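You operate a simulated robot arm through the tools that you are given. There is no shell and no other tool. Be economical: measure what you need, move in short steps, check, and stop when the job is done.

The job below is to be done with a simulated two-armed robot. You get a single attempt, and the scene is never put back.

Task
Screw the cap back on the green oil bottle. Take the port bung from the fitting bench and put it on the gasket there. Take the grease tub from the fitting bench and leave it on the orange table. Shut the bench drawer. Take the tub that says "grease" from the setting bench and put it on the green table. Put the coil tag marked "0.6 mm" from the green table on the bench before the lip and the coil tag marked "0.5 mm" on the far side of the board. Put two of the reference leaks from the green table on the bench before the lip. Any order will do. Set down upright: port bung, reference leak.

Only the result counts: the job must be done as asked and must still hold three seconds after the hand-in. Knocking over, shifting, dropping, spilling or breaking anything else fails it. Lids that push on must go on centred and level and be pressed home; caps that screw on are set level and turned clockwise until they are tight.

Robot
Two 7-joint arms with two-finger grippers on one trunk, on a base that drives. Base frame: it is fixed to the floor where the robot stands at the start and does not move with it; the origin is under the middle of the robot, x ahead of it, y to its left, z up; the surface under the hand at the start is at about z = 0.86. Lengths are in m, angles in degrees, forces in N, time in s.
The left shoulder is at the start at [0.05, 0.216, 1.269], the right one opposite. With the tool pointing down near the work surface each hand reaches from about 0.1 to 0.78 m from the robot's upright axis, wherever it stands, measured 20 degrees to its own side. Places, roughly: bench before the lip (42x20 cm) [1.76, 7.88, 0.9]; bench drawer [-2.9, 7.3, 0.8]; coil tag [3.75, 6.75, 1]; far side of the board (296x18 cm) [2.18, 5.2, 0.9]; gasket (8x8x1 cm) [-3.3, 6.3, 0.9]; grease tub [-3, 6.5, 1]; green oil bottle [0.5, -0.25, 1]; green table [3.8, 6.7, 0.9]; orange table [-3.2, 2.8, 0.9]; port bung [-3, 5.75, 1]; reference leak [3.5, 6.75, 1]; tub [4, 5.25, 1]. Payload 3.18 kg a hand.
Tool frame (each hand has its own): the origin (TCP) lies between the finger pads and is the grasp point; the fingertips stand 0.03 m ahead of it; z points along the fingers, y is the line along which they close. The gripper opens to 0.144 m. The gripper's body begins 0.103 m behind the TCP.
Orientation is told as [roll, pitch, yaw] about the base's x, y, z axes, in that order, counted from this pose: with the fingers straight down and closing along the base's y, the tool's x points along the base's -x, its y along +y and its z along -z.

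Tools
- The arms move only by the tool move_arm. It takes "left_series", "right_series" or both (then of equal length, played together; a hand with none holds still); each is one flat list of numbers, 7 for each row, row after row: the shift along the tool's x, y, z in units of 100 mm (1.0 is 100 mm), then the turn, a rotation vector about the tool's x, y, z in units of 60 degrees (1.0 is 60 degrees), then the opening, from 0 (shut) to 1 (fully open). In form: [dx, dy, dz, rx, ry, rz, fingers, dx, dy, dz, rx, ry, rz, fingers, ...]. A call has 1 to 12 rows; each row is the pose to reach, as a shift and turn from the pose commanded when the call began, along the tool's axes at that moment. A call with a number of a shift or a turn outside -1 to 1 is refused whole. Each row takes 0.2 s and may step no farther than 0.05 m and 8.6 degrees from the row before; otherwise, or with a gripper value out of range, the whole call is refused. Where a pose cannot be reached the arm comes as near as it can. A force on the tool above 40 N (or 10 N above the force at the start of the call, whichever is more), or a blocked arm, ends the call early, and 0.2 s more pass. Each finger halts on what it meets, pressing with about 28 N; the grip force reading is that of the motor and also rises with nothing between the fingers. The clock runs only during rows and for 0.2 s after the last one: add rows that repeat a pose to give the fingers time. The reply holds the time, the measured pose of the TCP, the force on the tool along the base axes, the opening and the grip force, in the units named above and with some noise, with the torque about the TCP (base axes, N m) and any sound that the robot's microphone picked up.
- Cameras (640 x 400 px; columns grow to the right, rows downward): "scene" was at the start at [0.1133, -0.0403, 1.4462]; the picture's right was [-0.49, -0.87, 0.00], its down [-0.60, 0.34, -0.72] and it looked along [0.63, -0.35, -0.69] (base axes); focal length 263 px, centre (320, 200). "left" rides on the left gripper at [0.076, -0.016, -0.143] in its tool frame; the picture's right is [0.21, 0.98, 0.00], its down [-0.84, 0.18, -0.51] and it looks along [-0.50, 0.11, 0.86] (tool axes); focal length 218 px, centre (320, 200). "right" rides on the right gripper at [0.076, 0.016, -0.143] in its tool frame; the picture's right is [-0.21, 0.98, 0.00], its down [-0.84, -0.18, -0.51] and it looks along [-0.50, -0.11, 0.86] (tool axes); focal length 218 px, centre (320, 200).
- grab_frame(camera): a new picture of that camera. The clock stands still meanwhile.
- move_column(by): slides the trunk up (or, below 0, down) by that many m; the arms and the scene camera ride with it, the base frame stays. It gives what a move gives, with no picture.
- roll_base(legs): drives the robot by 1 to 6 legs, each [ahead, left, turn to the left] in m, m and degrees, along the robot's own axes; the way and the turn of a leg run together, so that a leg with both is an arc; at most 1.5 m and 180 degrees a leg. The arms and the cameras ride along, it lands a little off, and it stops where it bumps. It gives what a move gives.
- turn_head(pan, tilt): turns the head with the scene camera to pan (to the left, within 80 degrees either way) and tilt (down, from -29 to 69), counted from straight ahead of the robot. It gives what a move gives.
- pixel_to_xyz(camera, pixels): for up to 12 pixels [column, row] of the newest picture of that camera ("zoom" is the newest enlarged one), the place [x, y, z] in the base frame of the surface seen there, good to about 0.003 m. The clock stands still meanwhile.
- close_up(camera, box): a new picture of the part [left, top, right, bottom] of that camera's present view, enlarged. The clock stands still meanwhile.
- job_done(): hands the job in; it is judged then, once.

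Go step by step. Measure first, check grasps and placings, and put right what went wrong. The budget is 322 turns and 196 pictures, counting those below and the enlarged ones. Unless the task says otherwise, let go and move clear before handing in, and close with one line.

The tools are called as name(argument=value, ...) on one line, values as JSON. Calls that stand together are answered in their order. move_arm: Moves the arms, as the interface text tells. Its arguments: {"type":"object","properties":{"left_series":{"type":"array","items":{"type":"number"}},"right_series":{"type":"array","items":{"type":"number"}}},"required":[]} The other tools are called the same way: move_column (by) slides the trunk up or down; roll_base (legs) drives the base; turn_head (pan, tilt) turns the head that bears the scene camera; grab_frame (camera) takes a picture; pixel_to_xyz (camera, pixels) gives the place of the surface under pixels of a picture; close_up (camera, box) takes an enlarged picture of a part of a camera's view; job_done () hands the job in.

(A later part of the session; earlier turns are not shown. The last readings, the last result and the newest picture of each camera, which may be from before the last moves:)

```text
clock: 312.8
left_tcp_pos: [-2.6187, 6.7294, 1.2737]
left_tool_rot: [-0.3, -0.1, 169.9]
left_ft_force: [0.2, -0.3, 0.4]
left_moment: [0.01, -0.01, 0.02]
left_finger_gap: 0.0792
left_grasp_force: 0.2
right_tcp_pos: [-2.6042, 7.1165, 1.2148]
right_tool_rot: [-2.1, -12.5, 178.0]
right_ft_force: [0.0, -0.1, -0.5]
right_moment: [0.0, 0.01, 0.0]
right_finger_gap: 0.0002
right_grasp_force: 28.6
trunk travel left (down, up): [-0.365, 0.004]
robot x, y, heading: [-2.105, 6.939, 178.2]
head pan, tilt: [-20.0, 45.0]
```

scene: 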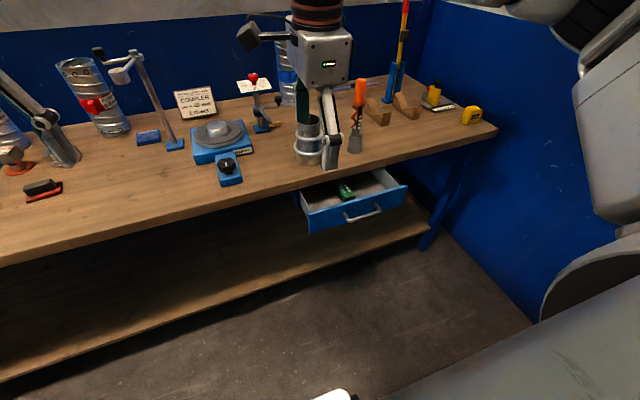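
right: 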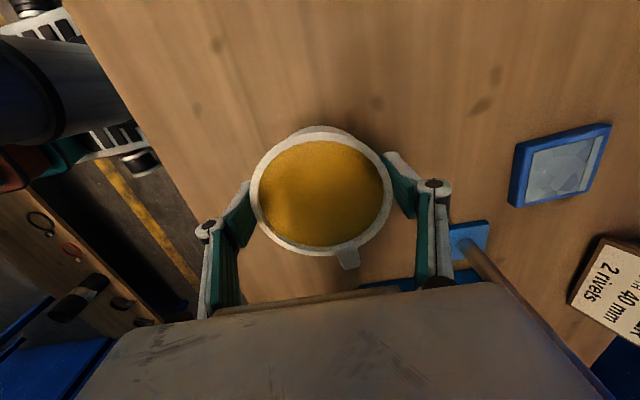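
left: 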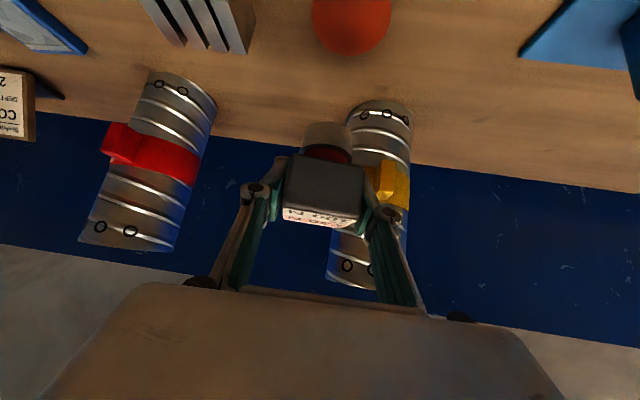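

Tilt further to 50°, then lower the trunk 0.28 m.

move_arm(right_series=[0, 0, 0, 0, -0.13, 0, 0, 0, 0, 0, 0, -0.26, 0, 0, 0, 0, 0, 0, -0.39, 0, 0, 0, 0, 0, 0, -0.52, 0, 0, 0, 0, 0, 0, -0.625, 0, 0, 0, 0, 0, 0, -0.625, 0, 0], left_series=[0.3, 0, 0, 0, 0, 0, 0.3, 0.6, 0, 0, 0, 0, 0, 0.3, 0.9, 0, 0, 0, 0, 0, 0.3, 0.9, 0, 0, 0, 0, 0, 0.3, 0.9, 0, 0, 0, 0, 0, 0.3, 0.9, 0, 0, 0, 0, 0, 0.3])

move_column(by=-0.28)

grab_frame(camera="scene")

```text
clock: 314.2
left_tcp_pos: [-2.53, 6.7129, 1.2727]
left_tool_rot: [-0.3, -0.1, 169.9]
left_ft_force: [0.6, 0.6, 0.0]
left_moment: [0.03, 0.06, -0.01]
left_finger_gap: 0.0431
left_grasp_force: 0.0
right_tcp_pos: [-2.6039, 7.1174, 1.2152]
right_tool_rot: [-3.1, -50.2, 179.7]
right_ft_force: [0.3, -0.3, 0.0]
right_moment: [0.0, 0.03, -0.02]
right_finger_gap: 0.0
right_grasp_force: 27.6
trunk travel left (down, up): [-0.365, 0.004]
robot x, y, heading: [-2.1096, 6.9474, 178.0]
head pan, tilt: [-20.0, 45.0]
```

```text
clock: 317.0
left_tcp_pos: [-2.5285, 6.7145, 0.9962]
left_tool_rot: [-0.1, -0.4, 169.9]
left_ft_force: [0.4, -0.7, 0.4]
left_moment: [0.04, 0.04, 0.01]
left_finger_gap: 0.0433
left_grasp_force: 0.0
right_tcp_pos: [-2.6182, 7.1176, 0.7688]
right_tool_rot: [-2.4, -27.1, 179.4]
right_ft_force: [0.6, -0.3, 0.7]
right_moment: [-0.02, 0.01, -0.02]
right_finger_gap: 0.0
right_grasp_force: 28.0
trunk travel left (down, up): [-0.085, 0.284]
robot x, y, heading: [-2.1101, 6.9463, 178.2]
head pan, tilt: [-20.0, 45.0]
```

```text
89 pictures are left
```

scene: 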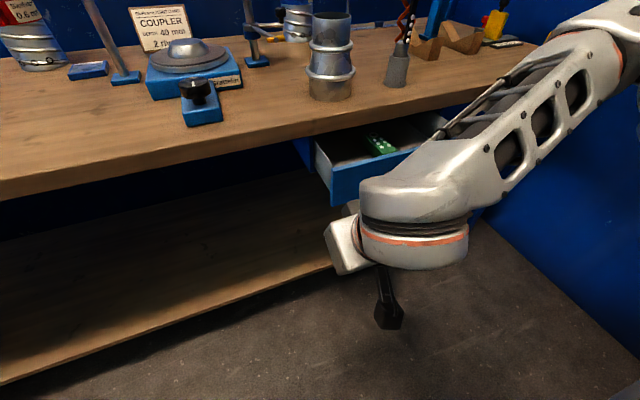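

The hand dropped to z 0.769 with pitch 27°. I'll re-tilt to 50°, raise 30 mm and shift +y by 85 mm.

move_arm(right_series=[-0.05, -0.3, -0.1, 0, -0.13, 0, 0, -0.1, -0.6, -0.2, 0, -0.26, 0, 0, -0.136, -0.85, -0.267, 0, -0.38, 0, 0, -0.136, -0.85, -0.267, 0, -0.38, 0, 0])

grab_frame(camera="right")

```text
clock: 318.0
left_tcp_pos: [-2.5306, 6.7134, 0.9934]
left_tool_rot: [-0.2, 0.0, 170.0]
left_ft_force: [0.3, -0.2, -0.3]
left_moment: [-0.03, -0.02, 0.01]
left_finger_gap: 0.0432
left_grasp_force: 0.1
right_tcp_pos: [-2.7155, 7.1695, 0.8062]
right_tool_rot: [-3.3, -49.3, -179.3]
right_ft_force: [0.1, 0.4, -0.3]
right_moment: [0.01, 0.04, -0.01]
right_finger_gap: 0.0
right_grasp_force: 27.6
right hand out of reach, approached as far as the arm can: row 1, 2, 3, 4
trunk travel left (down, up): [-0.085, 0.284]
robot x, y, heading: [-2.1084, 6.9443, 178.0]
head pan, tilt: [-20.0, 45.0]
```

```text
88 pictures are left
```

right: 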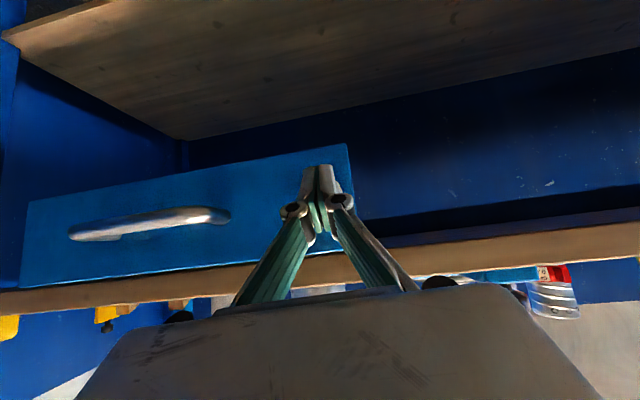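

The closed fingertips are against the panel right of the handle. Drive forward 0.1 m to push the drawer in.

roll_base(legs=[[0.1, 0, 0]])

grab_frame(camera="right")

grab_frame(camera="scene")

```text
clock: 319.2
left_tcp_pos: [-2.6286, 6.7173, 0.9937]
left_tool_rot: [-0.2, -0.1, 169.9]
left_ft_force: [-0.5, -0.3, 0.2]
left_moment: [-0.04, -0.05, 0.0]
left_finger_gap: 0.0431
left_grasp_force: 0.0
right_tcp_pos: [-2.813, 7.1723, 0.8065]
right_tool_rot: [-3.2, -49.3, -179.3]
right_ft_force: [-0.1, 0.3, -0.2]
right_moment: [0.0, 0.06, 0.01]
right_finger_gap: 0.0
right_grasp_force: 27.3
trunk travel left (down, up): [-0.085, 0.284]
robot x, y, heading: [-2.208, 6.9474, 178.2]
head pan, tilt: [-20.0, 45.0]
```

```text
87 pictures are left
```

right: 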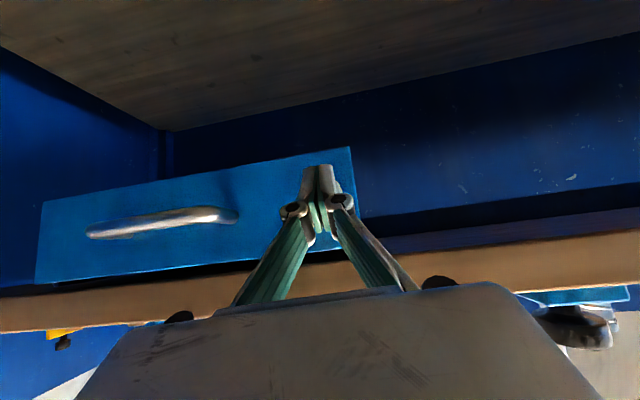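

```text
86 pictures are left
```

scene: 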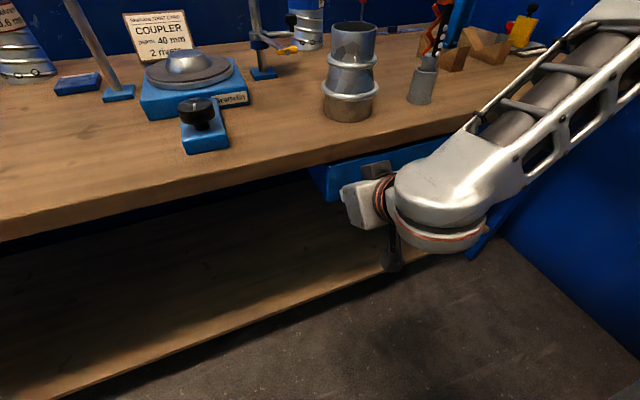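

The drawer moves in freely. Continue pushing 60 mm more.

roll_base(legs=[[0.05, 0, 0]])

grab_frame(camera="right")

```text
clock: 320.0
left_tcp_pos: [-2.6486, 6.7172, 0.9945]
left_tool_rot: [-0.1, -0.1, 169.9]
left_ft_force: [0.0, 0.0, -0.6]
left_moment: [0.0, -0.03, 0.01]
left_finger_gap: 0.0432
left_grasp_force: 0.2
right_tcp_pos: [-2.8269, 7.1709, 0.8047]
right_tool_rot: [-3.4, -48.9, -179.0]
right_ft_force: [8.8, -0.7, 2.8]
right_moment: [-0.04, 0.02, 0.01]
right_finger_gap: 0.0
right_grasp_force: 27.8
trunk travel left (down, up): [-0.085, 0.284]
robot x, y, heading: [-2.2272, 6.9491, 178.3]
head pan, tilt: [-20.0, 45.0]
stopped in leg 1: the force on the tool passed its limit at 87 N (the readings are from after the stop); the commanded pose is now the measured one
```

```text
85 pictures are left
```

right: 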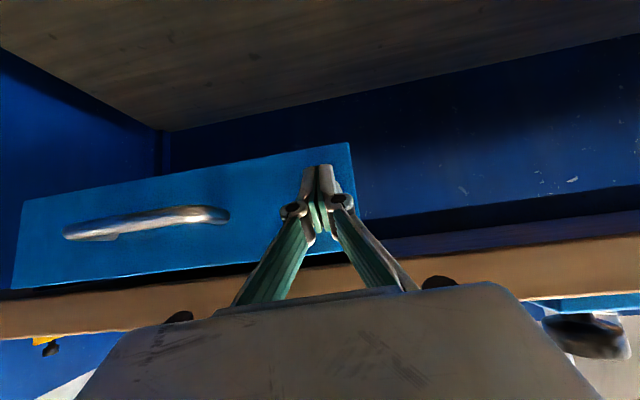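

It stopped at a hard end with the panel flush at x≈-2.85. Back off and look.

roll_base(legs=[[-0.2, 0, 0]])

close_up(camera="scene", box=[260, 120, 480, 260])

grab_frame(camera="right")

```text
clock: 321.6
left_tcp_pos: [-2.4503, 6.7121, 0.9937]
left_tool_rot: [-0.1, 0.0, 169.9]
left_ft_force: [-0.2, -0.4, -0.4]
left_moment: [-0.01, 0.04, -0.01]
left_finger_gap: 0.0431
left_grasp_force: 0.1
right_tcp_pos: [-2.6297, 7.166, 0.8057]
right_tool_rot: [-3.4, -48.7, -179.0]
right_ft_force: [-0.4, 0.0, 0.0]
right_moment: [0.01, -0.02, -0.02]
right_finger_gap: 0.0001
right_grasp_force: 27.9
trunk travel left (down, up): [-0.085, 0.284]
robot x, y, heading: [-2.0313, 6.9406, 178.2]
head pan, tilt: [-20.0, 45.0]
```

```text
2.86 times, centred on (370, 190) of scene
```

zoom: 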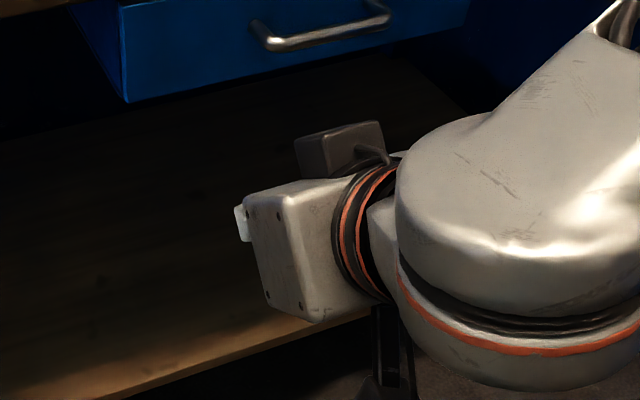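

```text
83 pictures are left
```

right: 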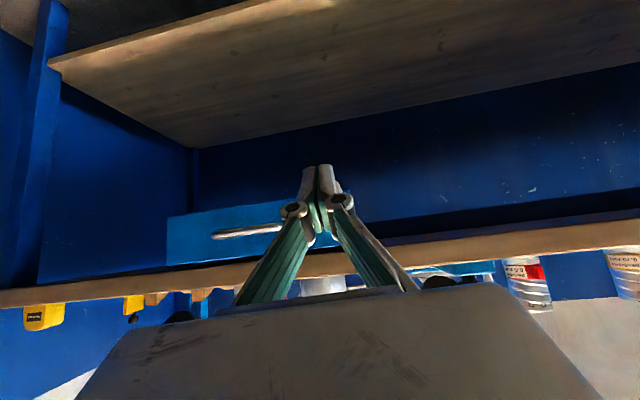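

The drawer front looks flush. Confirm its position.

pixel_to_xyz(camera="zoom", pixels=[[180, 60], [230, 40], [135, 80], [400, 20], [30, 8]])

move_column(by=0.28)

grab_frame(camera="scene")

```text
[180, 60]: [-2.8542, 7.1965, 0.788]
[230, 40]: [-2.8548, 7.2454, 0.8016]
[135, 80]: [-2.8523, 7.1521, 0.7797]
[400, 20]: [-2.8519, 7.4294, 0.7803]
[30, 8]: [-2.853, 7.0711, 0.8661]
```

```text
clock: 324.4
left_tcp_pos: [-2.4508, 6.7108, 1.2733]
left_tool_rot: [-0.1, -0.1, 169.8]
left_ft_force: [0.0, 0.1, 0.5]
left_moment: [0.01, -0.02, -0.02]
left_finger_gap: 0.0432
left_grasp_force: 0.1
right_tcp_pos: [-2.6282, 7.1651, 1.0854]
right_tool_rot: [-3.5, -48.7, -178.8]
right_ft_force: [0.5, 0.4, 0.7]
right_moment: [0.02, -0.04, -0.01]
right_finger_gap: 0.0
right_grasp_force: 27.9
trunk travel left (down, up): [-0.365, 0.004]
robot x, y, heading: [-2.0289, 6.9433, 178.3]
head pan, tilt: [-20.0, 45.0]
```

```text
82 pictures are left
```

scene: 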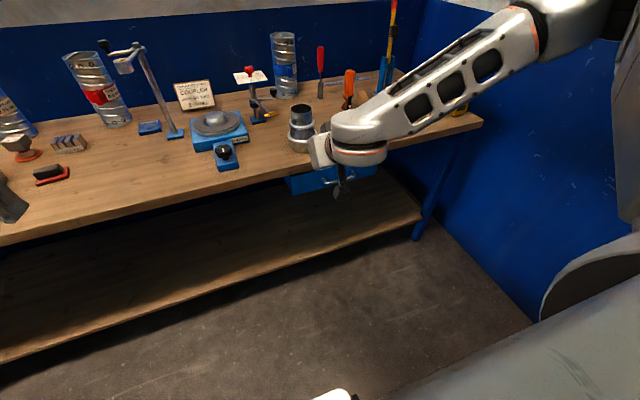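

The drawer is shut (panel x=-2.853, flush with the bench). Now straighten the right hand, turn the base to face north, and look east.

move_arm(right_series=[0, 0, 0, 0, 0.13, 0, 0.3, 0, 0, 0, 0, 0.26, 0, 0.3, 0, 0, 0, 0, 0.39, 0, 0.3, 0, 0, 0, 0, 0.52, 0, 0.3, 0, 0, 0, 0, 0.65, 0, 0.3, 0, 0, 0, 0, 0.78, 0, 0.3])

roll_base(legs=[[-0.05, 0.3, 0], [0, 0, -88]])

turn_head(pan=-70, tilt=15)

grab_frame(camera="scene")

```text
clock: 325.9
left_tcp_pos: [-2.4506, 6.711, 1.2734]
left_tool_rot: [-0.1, -0.1, 169.9]
left_ft_force: [0.3, 0.5, 0.7]
left_moment: [-0.02, -0.05, 0.03]
left_finger_gap: 0.0431
left_grasp_force: 0.2
right_tcp_pos: [-2.6049, 7.1892, 1.0916]
right_tool_rot: [-2.0, -2.0, 178.6]
right_ft_force: [-0.3, -0.3, 0.1]
right_moment: [-0.03, 0.02, 0.0]
right_finger_gap: 0.0431
right_grasp_force: 0.1
right hand out of reach, approached as far as the arm can: row 5, 6
trunk travel left (down, up): [-0.365, 0.004]
robot x, y, heading: [-2.0308, 6.9421, 178.4]
head pan, tilt: [-20.0, 45.0]
```

```text
clock: 332.8
left_tcp_pos: [-2.2357, 7.0525, 1.2743]
left_tool_rot: [-0.2, -0.1, 82.1]
left_ft_force: [0.0, -0.5, -0.2]
left_moment: [-0.01, 0.0, -0.04]
left_finger_gap: 0.0432
left_grasp_force: 0.0
right_tcp_pos: [-1.7633, 7.2265, 1.0915]
right_tool_rot: [-2.2, -2.2, 90.9]
right_ft_force: [0.2, 0.4, -0.6]
right_moment: [0.0, 0.0, 0.01]
right_finger_gap: 0.043
right_grasp_force: 0.1
trunk travel left (down, up): [-0.365, 0.004]
robot x, y, heading: [-1.9884, 6.6394, 90.5]
head pan, tilt: [-20.0, 45.0]
```

```text
clock: 334.0
left_tcp_pos: [-2.2356, 7.0515, 1.2748]
left_tool_rot: [-0.2, -0.1, 82.2]
left_ft_force: [0.3, 0.4, -0.2]
left_moment: [0.0, 0.05, -0.01]
left_finger_gap: 0.043
left_grasp_force: 0.0
right_tcp_pos: [-1.7641, 7.2273, 1.0915]
right_tool_rot: [-2.1, -2.2, 91.0]
right_ft_force: [-0.9, 0.8, 0.7]
right_moment: [0.0, 0.01, -0.02]
right_finger_gap: 0.0433
right_grasp_force: 0.1
trunk travel left (down, up): [-0.365, 0.004]
robot x, y, heading: [-1.9897, 6.6407, 90.4]
head pan, tilt: [-70.0, 15.0]
```

```text
81 pictures are left
```

scene: 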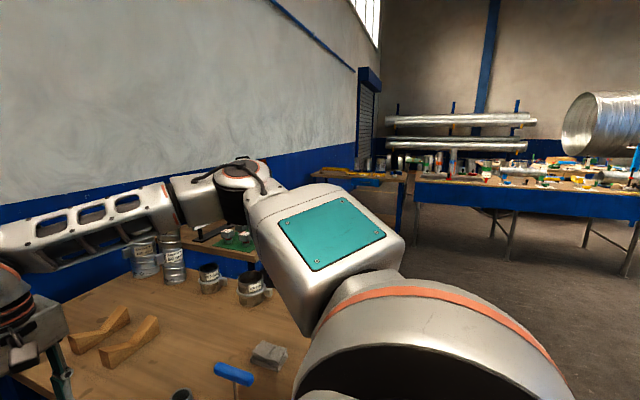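

I'll measure a few points eastward to plan the route.

pixel_to_xyz(camera="scene", pixels=[[100, 340], [255, 320], [260, 262], [420, 200], [500, 240], [600, 260], [620, 215], [480, 180], [560, 165], [620, 180], [400, 175], [450, 250]])

turn_head(pan=-80, tilt=40)

grab_frame(camera="scene")

```text
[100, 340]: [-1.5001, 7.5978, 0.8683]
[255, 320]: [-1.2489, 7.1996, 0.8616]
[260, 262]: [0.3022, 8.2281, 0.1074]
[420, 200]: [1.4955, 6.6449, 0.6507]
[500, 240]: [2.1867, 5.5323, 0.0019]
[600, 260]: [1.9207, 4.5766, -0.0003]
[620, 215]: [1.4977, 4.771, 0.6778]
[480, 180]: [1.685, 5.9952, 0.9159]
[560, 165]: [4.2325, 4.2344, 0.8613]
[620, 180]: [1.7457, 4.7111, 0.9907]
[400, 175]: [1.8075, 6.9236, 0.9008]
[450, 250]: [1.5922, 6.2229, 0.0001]
```

```text
clock: 334.9
left_tcp_pos: [-2.2343, 7.0522, 1.2744]
left_tool_rot: [-0.2, -0.1, 82.2]
left_ft_force: [0.4, 0.0, 0.3]
left_moment: [0.0, 0.0, 0.01]
left_finger_gap: 0.0432
left_grasp_force: 0.0
right_tcp_pos: [-1.7631, 7.2269, 1.0913]
right_tool_rot: [-2.1, -2.2, 90.9]
right_ft_force: [0.7, 0.3, -0.2]
right_moment: [0.05, 0.03, 0.02]
right_finger_gap: 0.0434
right_grasp_force: 0.0
trunk travel left (down, up): [-0.365, 0.004]
robot x, y, heading: [-1.9876, 6.6429, 90.4]
head pan, tilt: [-80.0, 40.0]
```

```text
80 pictures are left
```

scene: 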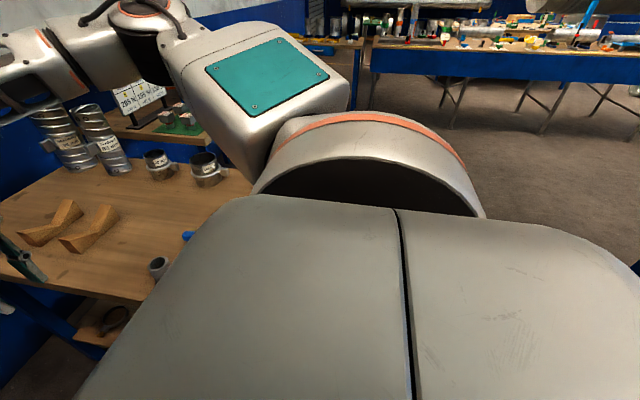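

East at this latitude is open floor up to a blue table at x≈1.5. I'll back up to y≈5.7, turn east, and look.

roll_base(legs=[[-0.9, 0, 0], [0, 0, -90]])

turn_head(pan=0, tilt=18)

grab_frame(camera="scene")

```text
clock: 343.4
left_tcp_pos: [-1.5714, 5.986, 1.2736]
left_tool_rot: [0.0, -0.1, -7.9]
left_ft_force: [0.2, 0.4, 0.3]
left_moment: [-0.03, 0.04, 0.02]
left_finger_gap: 0.0434
left_grasp_force: 0.0
right_tcp_pos: [-1.3975, 5.5156, 1.0909]
right_tool_rot: [-2.1, -2.2, 0.9]
right_ft_force: [-0.1, -0.3, 0.2]
right_moment: [-0.02, -0.04, 0.01]
right_finger_gap: 0.0434
right_grasp_force: 0.0
trunk travel left (down, up): [-0.365, 0.004]
robot x, y, heading: [-1.9866, 5.7409, 0.5]
head pan, tilt: [-80.0, 40.0]
```

```text
clock: 345.0
left_tcp_pos: [-1.5723, 5.9871, 1.2739]
left_tool_rot: [-0.2, -0.1, -7.8]
left_ft_force: [1.2, -0.5, -0.1]
left_moment: [0.0, 0.0, -0.01]
left_finger_gap: 0.0432
left_grasp_force: 0.0
right_tcp_pos: [-1.3963, 5.5145, 1.0914]
right_tool_rot: [-2.1, -2.2, 0.9]
right_ft_force: [-1.0, 0.0, 0.5]
right_moment: [0.01, 0.02, 0.0]
right_finger_gap: 0.0434
right_grasp_force: 0.0
trunk travel left (down, up): [-0.365, 0.004]
robot x, y, heading: [-1.9833, 5.7369, 0.3]
head pan, tilt: [0.0, 18.0]
```

```text
79 pictures are left
```

scene: 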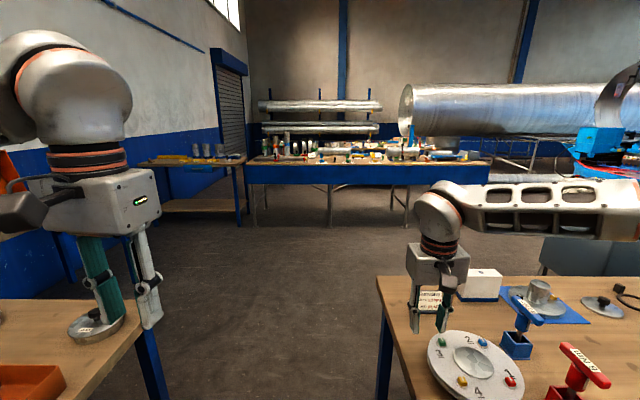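

There's a passage between two tables. Measure their corners and heights of objects under my hands.

pixel_to_xyz(camera="scene", pixels=[[140, 335], [85, 302], [380, 280], [400, 345], [525, 305], [480, 285], [580, 350], [250, 165], [245, 205], [440, 165], [330, 330], [430, 300]])

move_arm(right_series=[0, 0, -0.4, 0, 0, 0, 0.3, 0, 0, -0.8, 0, 0, 0, 0.3, 0, 0, -1, 0.03, 0.03, 0, 0.3])

```text
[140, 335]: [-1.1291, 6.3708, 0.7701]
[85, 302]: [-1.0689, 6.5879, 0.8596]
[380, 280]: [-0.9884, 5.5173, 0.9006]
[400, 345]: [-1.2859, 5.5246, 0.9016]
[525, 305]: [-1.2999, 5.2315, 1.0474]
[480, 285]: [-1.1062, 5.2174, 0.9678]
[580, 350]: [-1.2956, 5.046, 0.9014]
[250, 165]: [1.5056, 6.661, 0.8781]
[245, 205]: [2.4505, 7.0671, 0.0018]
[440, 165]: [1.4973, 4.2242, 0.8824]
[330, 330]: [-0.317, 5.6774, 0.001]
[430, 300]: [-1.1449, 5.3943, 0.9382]
```

```text
clock: 345.8
left_tcp_pos: [-1.571, 5.9875, 1.2735]
left_tool_rot: [-0.2, -0.1, -7.8]
left_ft_force: [0.8, 0.0, 0.2]
left_moment: [0.01, 0.0, 0.04]
left_finger_gap: 0.043
left_grasp_force: 0.0
right_tcp_pos: [-1.4017, 5.5176, 1.1816]
right_tool_rot: [-2.8, -1.4, 0.9]
right_ft_force: [-0.5, -0.4, 0.2]
right_moment: [0.03, 0.0, -0.01]
right_finger_gap: 0.0431
right_grasp_force: 0.0
right hand out of reach, approached as far as the arm can: row 3
trunk travel left (down, up): [-0.365, 0.004]
robot x, y, heading: [-1.9818, 5.7428, 0.3]
head pan, tilt: [0.0, 18.0]
```

The passage spans y 5.52–6.37. Shift left 0.2 m to the centre and drive east 2.6 m.

roll_base(legs=[[0, 0.2, 0], [1.3, 0, 0], [1.2, 0, 0]])

turn_head(pan=0, tilt=25)

grab_frame(camera="scene")

```text
clock: 349.7
left_tcp_pos: [-1.4434, 6.1899, 1.2735]
left_tool_rot: [-0.1, 0.0, -7.9]
left_ft_force: [0.1, 0.1, -0.1]
left_moment: [-0.03, 0.02, 0.03]
left_finger_gap: 0.0432
left_grasp_force: 0.0
right_tcp_pos: [-1.2738, 5.7211, 1.1804]
right_tool_rot: [-2.8, -1.4, 0.6]
right_ft_force: [-0.5, 0.4, 0.5]
right_moment: [0.0, -0.01, 0.02]
right_finger_gap: 0.0432
right_grasp_force: 0.1
trunk travel left (down, up): [-0.365, 0.004]
robot x, y, heading: [-1.8579, 5.9462, 0.4]
head pan, tilt: [0.0, 18.0]
stopped in leg 2: the robot was blocked; the commanded pose is now the measured one
```

```text
clock: 350.3
left_tcp_pos: [-1.4456, 6.1895, 1.2738]
left_tool_rot: [-0.2, -0.1, -7.9]
left_ft_force: [-0.9, -0.6, -0.3]
left_moment: [0.01, -0.05, 0.01]
left_finger_gap: 0.0433
left_grasp_force: 0.1
right_tcp_pos: [-1.2755, 5.7197, 1.1818]
right_tool_rot: [-2.8, -1.3, 0.7]
right_ft_force: [0.6, 0.2, 0.4]
right_moment: [0.01, -0.01, -0.03]
right_finger_gap: 0.0433
right_grasp_force: 0.0
trunk travel left (down, up): [-0.365, 0.004]
robot x, y, heading: [-1.8559, 5.9424, 0.1]
head pan, tilt: [0.0, 25.0]
```

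```text
78 pictures are left
```

scene: 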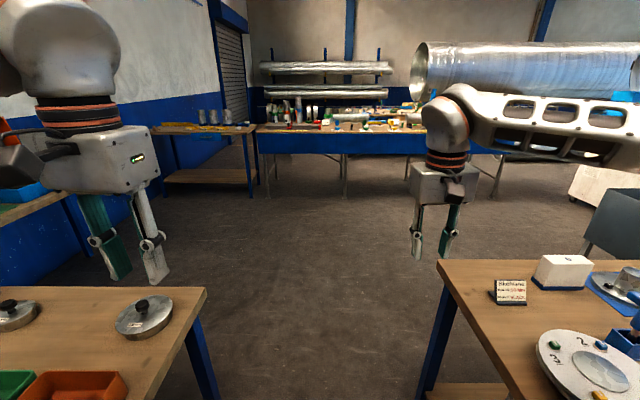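

Blocked right at the passage. Measure the table corners again.

pixel_to_xyz(camera="scene", pixels=[[204, 290], [170, 360], [160, 390], [440, 262], [470, 315], [510, 385], [215, 390], [430, 390], [250, 300], [400, 300]])

```text
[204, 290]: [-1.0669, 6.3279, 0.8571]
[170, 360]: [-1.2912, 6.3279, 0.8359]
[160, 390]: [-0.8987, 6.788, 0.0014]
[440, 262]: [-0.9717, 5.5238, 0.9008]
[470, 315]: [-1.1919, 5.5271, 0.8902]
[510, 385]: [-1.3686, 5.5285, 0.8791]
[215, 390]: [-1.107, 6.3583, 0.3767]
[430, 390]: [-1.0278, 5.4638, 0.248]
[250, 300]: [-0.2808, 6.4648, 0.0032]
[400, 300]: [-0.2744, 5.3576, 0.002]
```

The gap is only 0.80 m, so my base is too wide frontally. I'll back up, turn north, and strafe east through it.

roll_base(legs=[[-0.35, 0, 0], [0, 0, 90], [0, -1.4, 0]])

```text
clock: 361.1
left_tcp_pos: [-2.0471, 6.3599, 1.2731]
left_tool_rot: [0.0, 0.0, 81.7]
left_ft_force: [0.5, -0.6, -0.4]
left_moment: [-0.02, 0.05, 0.04]
left_finger_gap: 0.0434
left_grasp_force: 0.0
right_tcp_pos: [-1.5764, 6.5283, 1.1824]
right_tool_rot: [-2.6, -1.5, 90.2]
right_ft_force: [0.8, 0.1, -0.3]
right_moment: [0.01, 0.01, 0.01]
right_finger_gap: 0.0432
right_grasp_force: 0.0
trunk travel left (down, up): [-0.365, 0.004]
robot x, y, heading: [-1.8054, 5.9431, 89.9]
head pan, tilt: [0.0, 25.0]
stopped in leg 3: the robot was blocked; the commanded pose is now the measured one
```

Blocked again, perhaps at the rear. My front fits within 0.315 m (seen at the bench), so I'll shift north to y≈6.0 and retry.

roll_base(legs=[[0, 0.12, 0], [0.065, 0, 0], [0, -0.6, 0]])

```text
clock: 365.2
left_tcp_pos: [-2.0446, 6.427, 1.2733]
left_tool_rot: [0.0, 0.1, 81.4]
left_ft_force: [0.1, 0.8, 0.3]
left_moment: [-0.04, 0.02, 0.02]
left_finger_gap: 0.0432
left_grasp_force: 0.0
right_tcp_pos: [-1.5722, 6.5922, 1.1824]
right_tool_rot: [-2.7, -1.5, 89.9]
right_ft_force: [0.4, 0.0, -0.6]
right_moment: [0.02, 0.04, -0.01]
right_finger_gap: 0.0433
right_grasp_force: 0.1
trunk travel left (down, up): [-0.365, 0.004]
robot x, y, heading: [-1.8072, 6.0134, 89.7]
head pan, tilt: [0.0, 25.0]
stopped in leg 3: the robot was blocked; the commanded pose is now the measured one
```

Same x again, so something else is in the way. Look to the right and down.

turn_head(pan=-80, tilt=55)

grab_frame(camera="scene")

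grab_frame(camera="right")

```text
clock: 366.7
left_tcp_pos: [-2.0457, 6.428, 1.273]
left_tool_rot: [-0.1, 0.0, 81.4]
left_ft_force: [0.0, -0.3, 0.7]
left_moment: [0.02, 0.02, 0.05]
left_finger_gap: 0.0432
left_grasp_force: 0.0
right_tcp_pos: [-1.5744, 6.593, 1.1838]
right_tool_rot: [-2.7, -1.5, 89.9]
right_ft_force: [0.3, -1.2, 0.0]
right_moment: [0.01, 0.02, -0.04]
right_finger_gap: 0.0434
right_grasp_force: 0.0
trunk travel left (down, up): [-0.365, 0.004]
robot x, y, heading: [-1.8041, 6.0126, 90.0]
head pan, tilt: [-80.0, 55.0]
```

```text
77 pictures are left
```

scene: 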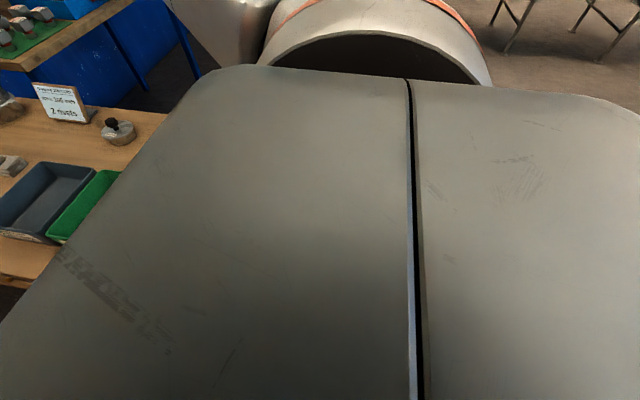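

```text
76 pictures are left
```

right: 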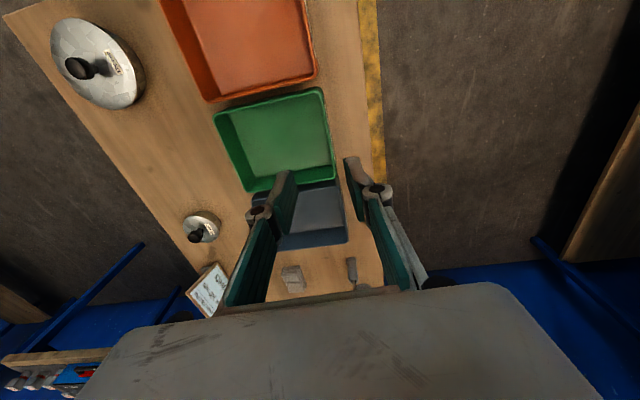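

Measure this table's west edge to deduce my footprint.

pixel_to_xyz(camera="right", pixels=[[365, 100], [360, 20], [375, 140], [375, 170], [300, 50], [240, 130], [330, 190], [380, 100], [70, 180], [110, 120]])

pixel_to_xyz(camera="scene", pixels=[[10, 275], [40, 245], [20, 290], [560, 60], [620, 60]])

```text
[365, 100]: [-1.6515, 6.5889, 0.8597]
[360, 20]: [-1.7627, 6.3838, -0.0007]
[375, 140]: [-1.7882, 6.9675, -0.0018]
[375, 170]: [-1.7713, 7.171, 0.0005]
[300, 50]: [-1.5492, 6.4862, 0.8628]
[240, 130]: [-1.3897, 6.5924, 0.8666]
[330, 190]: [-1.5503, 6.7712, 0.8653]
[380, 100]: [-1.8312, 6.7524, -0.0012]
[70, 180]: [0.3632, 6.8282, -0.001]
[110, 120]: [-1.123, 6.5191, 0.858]
```

```text
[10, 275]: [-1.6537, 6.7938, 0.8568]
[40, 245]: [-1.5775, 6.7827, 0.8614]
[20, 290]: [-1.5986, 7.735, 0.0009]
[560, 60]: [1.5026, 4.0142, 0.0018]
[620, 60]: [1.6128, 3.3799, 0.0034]
```

I'll test an intermediate latitude (y≈5.975), retrying the strafe.

roll_base(legs=[[0, 0.08, 0], [-0.04, 0, 0], [0, -0.3, 0]])

```text
clock: 369.9
left_tcp_pos: [-2.0429, 6.3872, 1.2751]
left_tool_rot: [0.0, 0.0, 81.2]
left_ft_force: [-0.5, -1.0, 0.0]
left_moment: [-0.03, 0.0, 0.0]
left_finger_gap: 0.0432
left_grasp_force: 0.1
right_tcp_pos: [-1.5707, 6.554, 1.1835]
right_tool_rot: [-2.6, -1.6, 89.8]
right_ft_force: [0.0, -0.2, 0.6]
right_moment: [-0.01, 0.0, 0.0]
right_finger_gap: 0.0436
right_grasp_force: 0.0
trunk travel left (down, up): [-0.365, 0.004]
robot x, y, heading: [-1.8052, 5.9742, 89.7]
head pan, tilt: [-80.0, 55.0]
stopped in leg 3: the robot was blocked; the commanded pose is now the measured one
```

It's always the same x, so a flat obstacle near x≈-1.53, possibly something low on the floor. Back off, face east and look down.

roll_base(legs=[[0, 0.45, 0], [0, 0, -90]])

turn_head(pan=0, tilt=50)

grab_frame(camera="scene")

```text
clock: 378.1
left_tcp_pos: [-1.8351, 6.2146, 1.2743]
left_tool_rot: [0.0, -0.1, -8.9]
left_ft_force: [0.3, -0.4, 0.0]
left_moment: [0.0, 0.03, -0.02]
left_finger_gap: 0.0436
left_grasp_force: 0.0
right_tcp_pos: [-1.6706, 5.742, 1.1833]
right_tool_rot: [-2.7, -1.6, -0.4]
right_ft_force: [-0.2, -0.1, 0.7]
right_moment: [-0.01, -0.02, 0.01]
right_finger_gap: 0.0433
right_grasp_force: 0.2
trunk travel left (down, up): [-0.365, 0.004]
robot x, y, heading: [-2.25, 5.974, -0.6]
head pan, tilt: [-80.0, 55.0]
```

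```text
clock: 379.6
left_tcp_pos: [-1.8343, 6.2139, 1.2731]
left_tool_rot: [0.0, -0.1, -8.8]
left_ft_force: [-0.8, -0.5, -0.1]
left_moment: [0.01, 0.02, -0.02]
left_finger_gap: 0.0431
left_grasp_force: 0.0
right_tcp_pos: [-1.6699, 5.742, 1.1828]
right_tool_rot: [-2.7, -1.6, -0.4]
right_ft_force: [0.7, -0.1, 0.4]
right_moment: [0.01, 0.03, -0.02]
right_finger_gap: 0.0433
right_grasp_force: 0.0
trunk travel left (down, up): [-0.365, 0.004]
robot x, y, heading: [-2.2516, 5.9752, -0.5]
head pan, tilt: [0.0, 50.0]
```

```text
75 pictures are left
```

scene: 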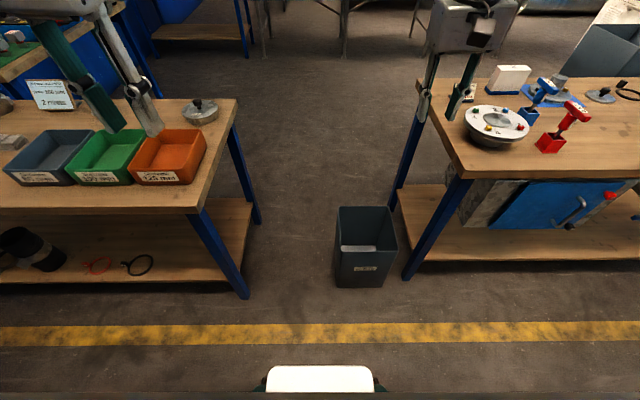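

There's a waste bin at (365,245) standing in the passage, which blocked me. Measure it.

pixel_to_xyz(camera="scene", pixels=[[336, 285], [390, 285], [336, 210], [397, 210], [245, 295], [405, 275], [238, 100], [205, 210], [455, 175], [360, 260], [250, 222]])

```text
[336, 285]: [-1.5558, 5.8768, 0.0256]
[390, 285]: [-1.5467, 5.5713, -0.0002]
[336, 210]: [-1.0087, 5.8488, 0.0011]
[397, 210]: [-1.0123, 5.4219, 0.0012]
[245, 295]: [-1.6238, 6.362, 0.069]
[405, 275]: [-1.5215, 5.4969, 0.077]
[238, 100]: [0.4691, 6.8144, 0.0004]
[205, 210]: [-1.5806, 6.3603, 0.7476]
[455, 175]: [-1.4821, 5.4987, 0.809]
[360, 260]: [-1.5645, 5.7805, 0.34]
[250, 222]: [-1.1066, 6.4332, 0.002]
```

The bin closes this gap (0.45 m left), so I must take the southern way: back down the corridor, then north through the aisle between rack and blue machine.

roll_base(legs=[[-0.08, 0, -89.5], [1.5, 0, 0], [1.5, 0, 0], [1.5, 0, 0], [1.5, 0, 0]])

turn_head(pan=40, tilt=25)

grab_frame(camera="scene")

```text
clock: 411.9
left_tcp_pos: [-2.0046, -0.3722, 1.2736]
left_tool_rot: [0.0, -0.2, -98.5]
left_ft_force: [-0.4, -0.4, 0.6]
left_moment: [0.01, -0.02, 0.01]
left_finger_gap: 0.0434
left_grasp_force: 0.0
right_tcp_pos: [-2.4748, -0.5404, 1.1829]
right_tool_rot: [-2.8, -1.5, -89.9]
right_ft_force: [-0.3, 0.2, 0.4]
right_moment: [0.0, 0.0, -0.04]
right_finger_gap: 0.0431
right_grasp_force: 0.0
trunk travel left (down, up): [-0.365, 0.004]
robot x, y, heading: [-2.2449, 0.0421, -90.0]
head pan, tilt: [0.0, 50.0]
```

```text
clock: 413.0
left_tcp_pos: [-2.0047, -0.3709, 1.274]
left_tool_rot: [0.1, -0.1, -98.5]
left_ft_force: [-0.4, -0.1, -0.6]
left_moment: [0.0, 0.04, 0.02]
left_finger_gap: 0.0432
left_grasp_force: 0.1
right_tcp_pos: [-2.4761, -0.5404, 1.1834]
right_tool_rot: [-2.7, -1.6, -89.8]
right_ft_force: [0.7, -0.4, -0.3]
right_moment: [0.03, 0.01, 0.01]
right_finger_gap: 0.0433
right_grasp_force: 0.0
trunk travel left (down, up): [-0.365, 0.004]
robot x, y, heading: [-2.2482, 0.0419, -89.8]
head pan, tilt: [40.0, 25.0]
```

```text
74 pictures are left
```

scene: 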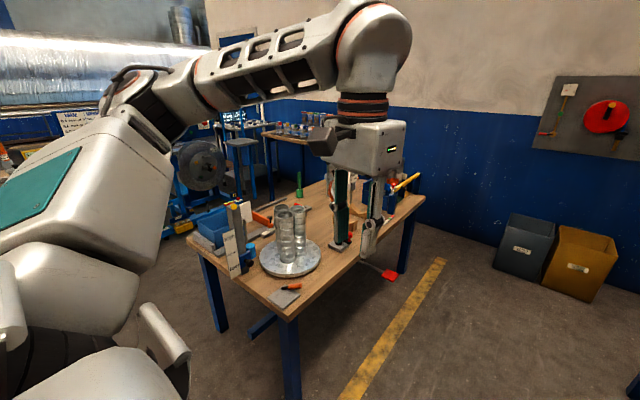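

I'll turn clockwise (over the free side) to face north, align to y≈-0.14, and strafe right to x≈-0.42 along the path used before.

roll_base(legs=[[0, 0, -90], [0, 0, -90], [-0.18, 0, 0], [0, -1.3, 0], [0, -0.55, 0]])

turn_head(pan=0, tilt=20)

grab_frame(camera="scene")

```text
clock: 438.2
left_tcp_pos: [-0.6395, 0.2709, 1.2737]
left_tool_rot: [0.1, -0.1, 81.1]
left_ft_force: [0.2, -0.1, 1.6]
left_moment: [0.0, 0.01, 0.01]
left_finger_gap: 0.0432
left_grasp_force: 0.0
right_tcp_pos: [-0.1667, 0.4363, 1.1831]
right_tool_rot: [-2.7, -1.6, 89.6]
right_ft_force: [0.0, 0.0, -0.3]
right_moment: [-0.01, 0.0, 0.02]
right_finger_gap: 0.0432
right_grasp_force: 0.1
trunk travel left (down, up): [-0.365, 0.004]
robot x, y, heading: [-0.4009, -0.1447, 89.7]
head pan, tilt: [40.0, 25.0]
```

```text
clock: 439.3
left_tcp_pos: [-0.6393, 0.2706, 1.2734]
left_tool_rot: [-0.1, -0.1, 81.2]
left_ft_force: [-0.3, -1.3, -0.4]
left_moment: [-0.01, 0.02, 0.03]
left_finger_gap: 0.0435
left_grasp_force: 0.0
right_tcp_pos: [-0.1672, 0.4356, 1.1848]
right_tool_rot: [-2.6, -1.5, 89.6]
right_ft_force: [0.0, -0.4, -0.2]
right_moment: [-0.01, 0.0, 0.0]
right_finger_gap: 0.0433
right_grasp_force: 0.0
trunk travel left (down, up): [-0.365, 0.004]
robot x, y, heading: [-0.4018, -0.1481, 89.5]
head pan, tilt: [0.0, 20.0]
```

```text
73 pictures are left
```

scene: 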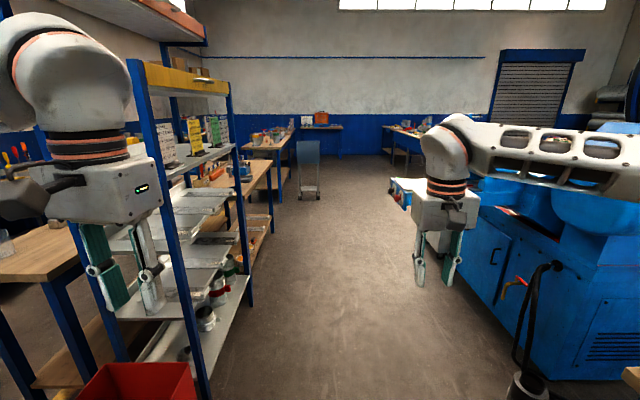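

Check clearances: red box, rack post, machine corner and the pedal cable.

pixel_to_xyz(camera="scene", pixels=[[160, 370], [205, 380], [252, 290], [525, 385], [540, 300], [470, 260], [420, 185], [310, 190], [300, 155], [405, 205], [210, 60], [600, 380]])

```text
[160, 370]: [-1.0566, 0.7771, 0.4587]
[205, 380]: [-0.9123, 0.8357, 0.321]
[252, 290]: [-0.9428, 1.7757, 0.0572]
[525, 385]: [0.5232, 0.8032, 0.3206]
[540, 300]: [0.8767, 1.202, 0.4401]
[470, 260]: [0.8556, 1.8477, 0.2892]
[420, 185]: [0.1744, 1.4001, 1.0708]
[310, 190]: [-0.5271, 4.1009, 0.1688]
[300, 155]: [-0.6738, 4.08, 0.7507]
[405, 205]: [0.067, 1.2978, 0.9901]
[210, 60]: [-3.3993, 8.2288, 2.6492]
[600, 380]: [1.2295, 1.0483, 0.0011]
```

Room enough. Shift right 0.08 m and drive north to y≈3.2.

roll_base(legs=[[0, -0.08, 0], [1.5, 0, 0.3], [1.5, 0, 0], [0.3, 0, 0]])

turn_head(pan=-35, tilt=20)

grab_frame(camera="scene")

```text
clock: 456.3
left_tcp_pos: [-0.57, 3.5583, 1.2737]
left_tool_rot: [0.0, -0.1, 81.6]
left_ft_force: [-0.2, 0.5, 0.6]
left_moment: [0.0, 0.0, 0.02]
left_finger_gap: 0.0431
left_grasp_force: 0.1
right_tcp_pos: [-0.0997, 3.7272, 1.1831]
right_tool_rot: [-2.6, -1.5, 90.1]
right_ft_force: [0.6, -0.5, 0.5]
right_moment: [-0.04, 0.01, -0.02]
right_finger_gap: 0.0432
right_grasp_force: 0.1
trunk travel left (down, up): [-0.365, 0.004]
robot x, y, heading: [-0.3277, 3.1471, 90.3]
head pan, tilt: [0.0, 20.0]
```

```text
clock: 457.3
left_tcp_pos: [-0.5697, 3.5575, 1.2728]
left_tool_rot: [0.1, -0.1, 81.6]
left_ft_force: [0.7, 0.9, -0.2]
left_moment: [0.01, 0.01, 0.01]
left_finger_gap: 0.0432
left_grasp_force: 0.0
right_tcp_pos: [-0.0987, 3.7278, 1.1831]
right_tool_rot: [-2.7, -1.6, 90.1]
right_ft_force: [0.5, 0.2, 0.6]
right_moment: [0.0, -0.03, -0.02]
right_finger_gap: 0.0432
right_grasp_force: 0.0
trunk travel left (down, up): [-0.365, 0.004]
robot x, y, heading: [-0.3286, 3.1406, 90.1]
head pan, tilt: [-35.0, 20.0]
```

```text
72 pictures are left
```

scene: 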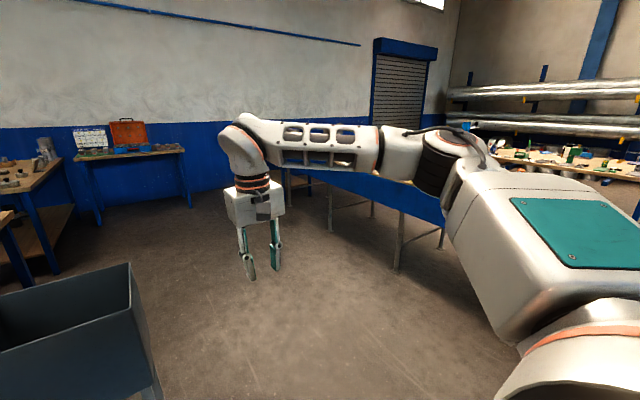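

Strafe right to clear the cart, go north to y≈5, and face east.

roll_base(legs=[[0, -0.7, 0], [1.5, 0, 0], [0.35, 0, 0], [0, 0, -90]])

turn_head(pan=0, tilt=22)

grab_frame(camera="scene")

```text
clock: 476.6
left_tcp_pos: [0.7785, 5.2467, 1.274]
left_tool_rot: [-0.1, 0.0, -8.6]
left_ft_force: [0.3, -0.5, 0.5]
left_moment: [-0.01, -0.01, -0.01]
left_finger_gap: 0.0432
left_grasp_force: 0.0
right_tcp_pos: [0.9443, 4.7742, 1.1845]
right_tool_rot: [-2.7, -1.7, -0.2]
right_ft_force: [-0.4, -0.5, 0.7]
right_moment: [0.03, -0.01, -0.04]
right_finger_gap: 0.0432
right_grasp_force: 0.2
trunk travel left (down, up): [-0.365, 0.004]
robot x, y, heading: [0.369, 5.0044, -0.0]
head pan, tilt: [-35.0, 20.0]
```

```text
clock: 477.7
left_tcp_pos: [0.7784, 5.2459, 1.2745]
left_tool_rot: [0.0, -0.2, -8.7]
left_ft_force: [-0.1, 0.0, 0.3]
left_moment: [0.0, -0.01, -0.01]
left_finger_gap: 0.0431
left_grasp_force: 0.0
right_tcp_pos: [0.9438, 4.7748, 1.184]
right_tool_rot: [-2.7, -1.7, -0.2]
right_ft_force: [-0.3, -0.3, 0.0]
right_moment: [-0.01, 0.05, -0.01]
right_finger_gap: 0.0433
right_grasp_force: 0.1
trunk travel left (down, up): [-0.365, 0.004]
robot x, y, heading: [0.3631, 5.003, -0.1]
head pan, tilt: [0.0, 22.0]
```

```text
71 pictures are left
```

scene: 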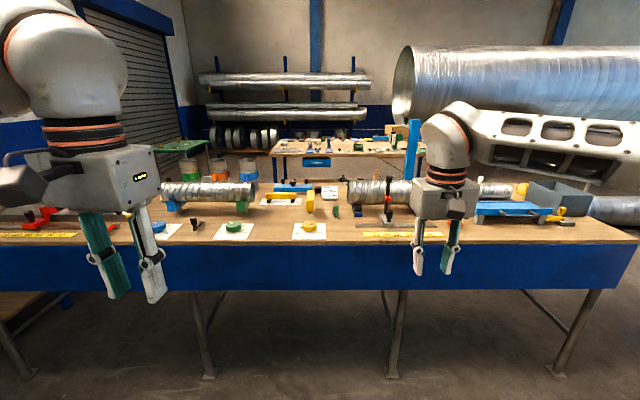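

Measure the long table depth, the setting bench, and the green table.

pixel_to_xyz(camera="scene", pixels=[[350, 243], [330, 182], [280, 155], [350, 154], [430, 152], [180, 143], [205, 142], [160, 155], [20, 240], [570, 225], [465, 150], [320, 200]])

turn_head(pan=55, tilt=20)

grab_frame(camera="scene")

```text
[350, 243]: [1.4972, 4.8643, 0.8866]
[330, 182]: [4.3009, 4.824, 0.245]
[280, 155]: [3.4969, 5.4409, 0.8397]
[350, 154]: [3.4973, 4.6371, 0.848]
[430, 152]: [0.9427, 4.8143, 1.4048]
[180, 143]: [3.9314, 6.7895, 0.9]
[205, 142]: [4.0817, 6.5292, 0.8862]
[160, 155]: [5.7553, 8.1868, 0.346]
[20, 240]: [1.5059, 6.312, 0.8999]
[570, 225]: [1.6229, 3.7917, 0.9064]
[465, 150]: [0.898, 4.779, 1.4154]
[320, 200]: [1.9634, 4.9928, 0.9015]
```

```text
clock: 478.9
left_tcp_pos: [0.7784, 5.2454, 1.2737]
left_tool_rot: [0.0, -0.1, -8.7]
left_ft_force: [0.8, 0.1, -0.5]
left_moment: [-0.03, 0.04, 0.0]
left_finger_gap: 0.0434
left_grasp_force: 0.0
right_tcp_pos: [0.9439, 4.7746, 1.184]
right_tool_rot: [-2.6, -1.6, -0.2]
right_ft_force: [0.4, -0.1, 0.3]
right_moment: [0.0, 0.0, 0.03]
right_finger_gap: 0.0433
right_grasp_force: 0.1
trunk travel left (down, up): [-0.365, 0.004]
robot x, y, heading: [0.366, 5.0083, -0.4]
head pan, tilt: [55.0, 20.0]
```

```text
70 pictures are left
```

scene: 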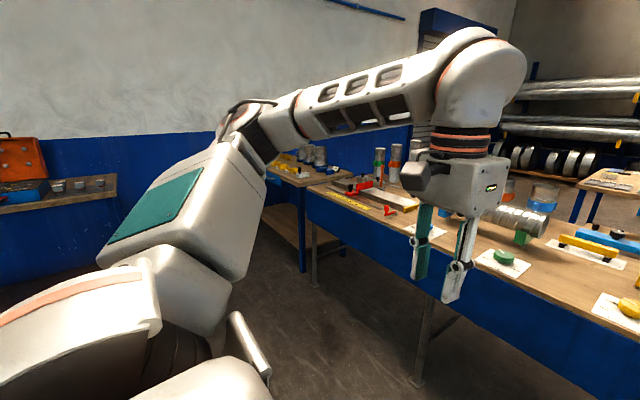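

Measure the gap between the north bench and the long table's end.

pixel_to_xyz(camera="scene", pixels=[[300, 183], [275, 172], [305, 195], [310, 230], [300, 270], [420, 200], [330, 180], [315, 262], [290, 165], [395, 130], [260, 300]])

turn_head(pan=-50, tilt=20)

grab_frame(camera="scene")

```text
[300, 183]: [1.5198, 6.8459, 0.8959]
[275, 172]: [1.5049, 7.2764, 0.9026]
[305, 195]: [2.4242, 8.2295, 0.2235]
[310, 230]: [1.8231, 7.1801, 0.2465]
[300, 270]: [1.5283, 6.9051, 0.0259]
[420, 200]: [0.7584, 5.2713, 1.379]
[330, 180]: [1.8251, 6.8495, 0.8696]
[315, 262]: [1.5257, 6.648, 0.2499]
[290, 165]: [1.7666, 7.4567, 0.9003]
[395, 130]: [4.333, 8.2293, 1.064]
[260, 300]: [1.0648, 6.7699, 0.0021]
```

```text
clock: 480.7
left_tcp_pos: [0.7791, 5.2469, 1.2748]
left_tool_rot: [0.0, -0.2, -8.7]
left_ft_force: [0.7, -1.2, 0.7]
left_moment: [0.02, -0.02, 0.02]
left_finger_gap: 0.0432
left_grasp_force: 0.0
right_tcp_pos: [0.9446, 4.7751, 1.1839]
right_tool_rot: [-2.7, -1.6, -0.3]
right_ft_force: [-0.3, -0.3, -0.1]
right_moment: [0.0, -0.01, 0.0]
right_finger_gap: 0.0433
right_grasp_force: 0.0
trunk travel left (down, up): [-0.365, 0.004]
robot x, y, heading: [0.3632, 5.0115, -0.4]
head pan, tilt: [-50.0, 20.0]
```

```text
69 pictures are left
```

scene: 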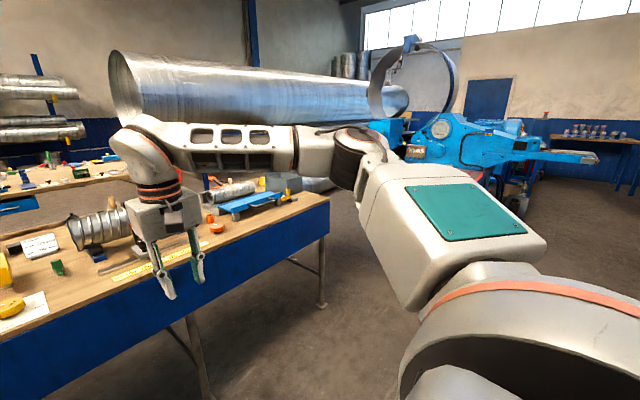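

The benches form one line at x≥1.5, so I'll go round the long table's south end. Measure that side.

pixel_to_xyz(camera="scene", pixels=[[325, 197], [270, 192], [330, 185], [115, 115], [280, 150], [400, 110], [350, 290], [320, 305], [420, 150], [590, 155], [60, 175], [340, 230]])

```text
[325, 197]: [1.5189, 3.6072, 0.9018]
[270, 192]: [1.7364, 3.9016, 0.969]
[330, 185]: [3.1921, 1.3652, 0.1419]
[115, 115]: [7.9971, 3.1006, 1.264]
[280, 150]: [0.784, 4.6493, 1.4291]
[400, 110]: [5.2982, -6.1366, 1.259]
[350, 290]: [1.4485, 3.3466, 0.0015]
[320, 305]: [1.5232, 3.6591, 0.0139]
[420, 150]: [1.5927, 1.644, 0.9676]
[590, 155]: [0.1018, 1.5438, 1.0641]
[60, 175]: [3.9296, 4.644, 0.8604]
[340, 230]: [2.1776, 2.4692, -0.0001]
```

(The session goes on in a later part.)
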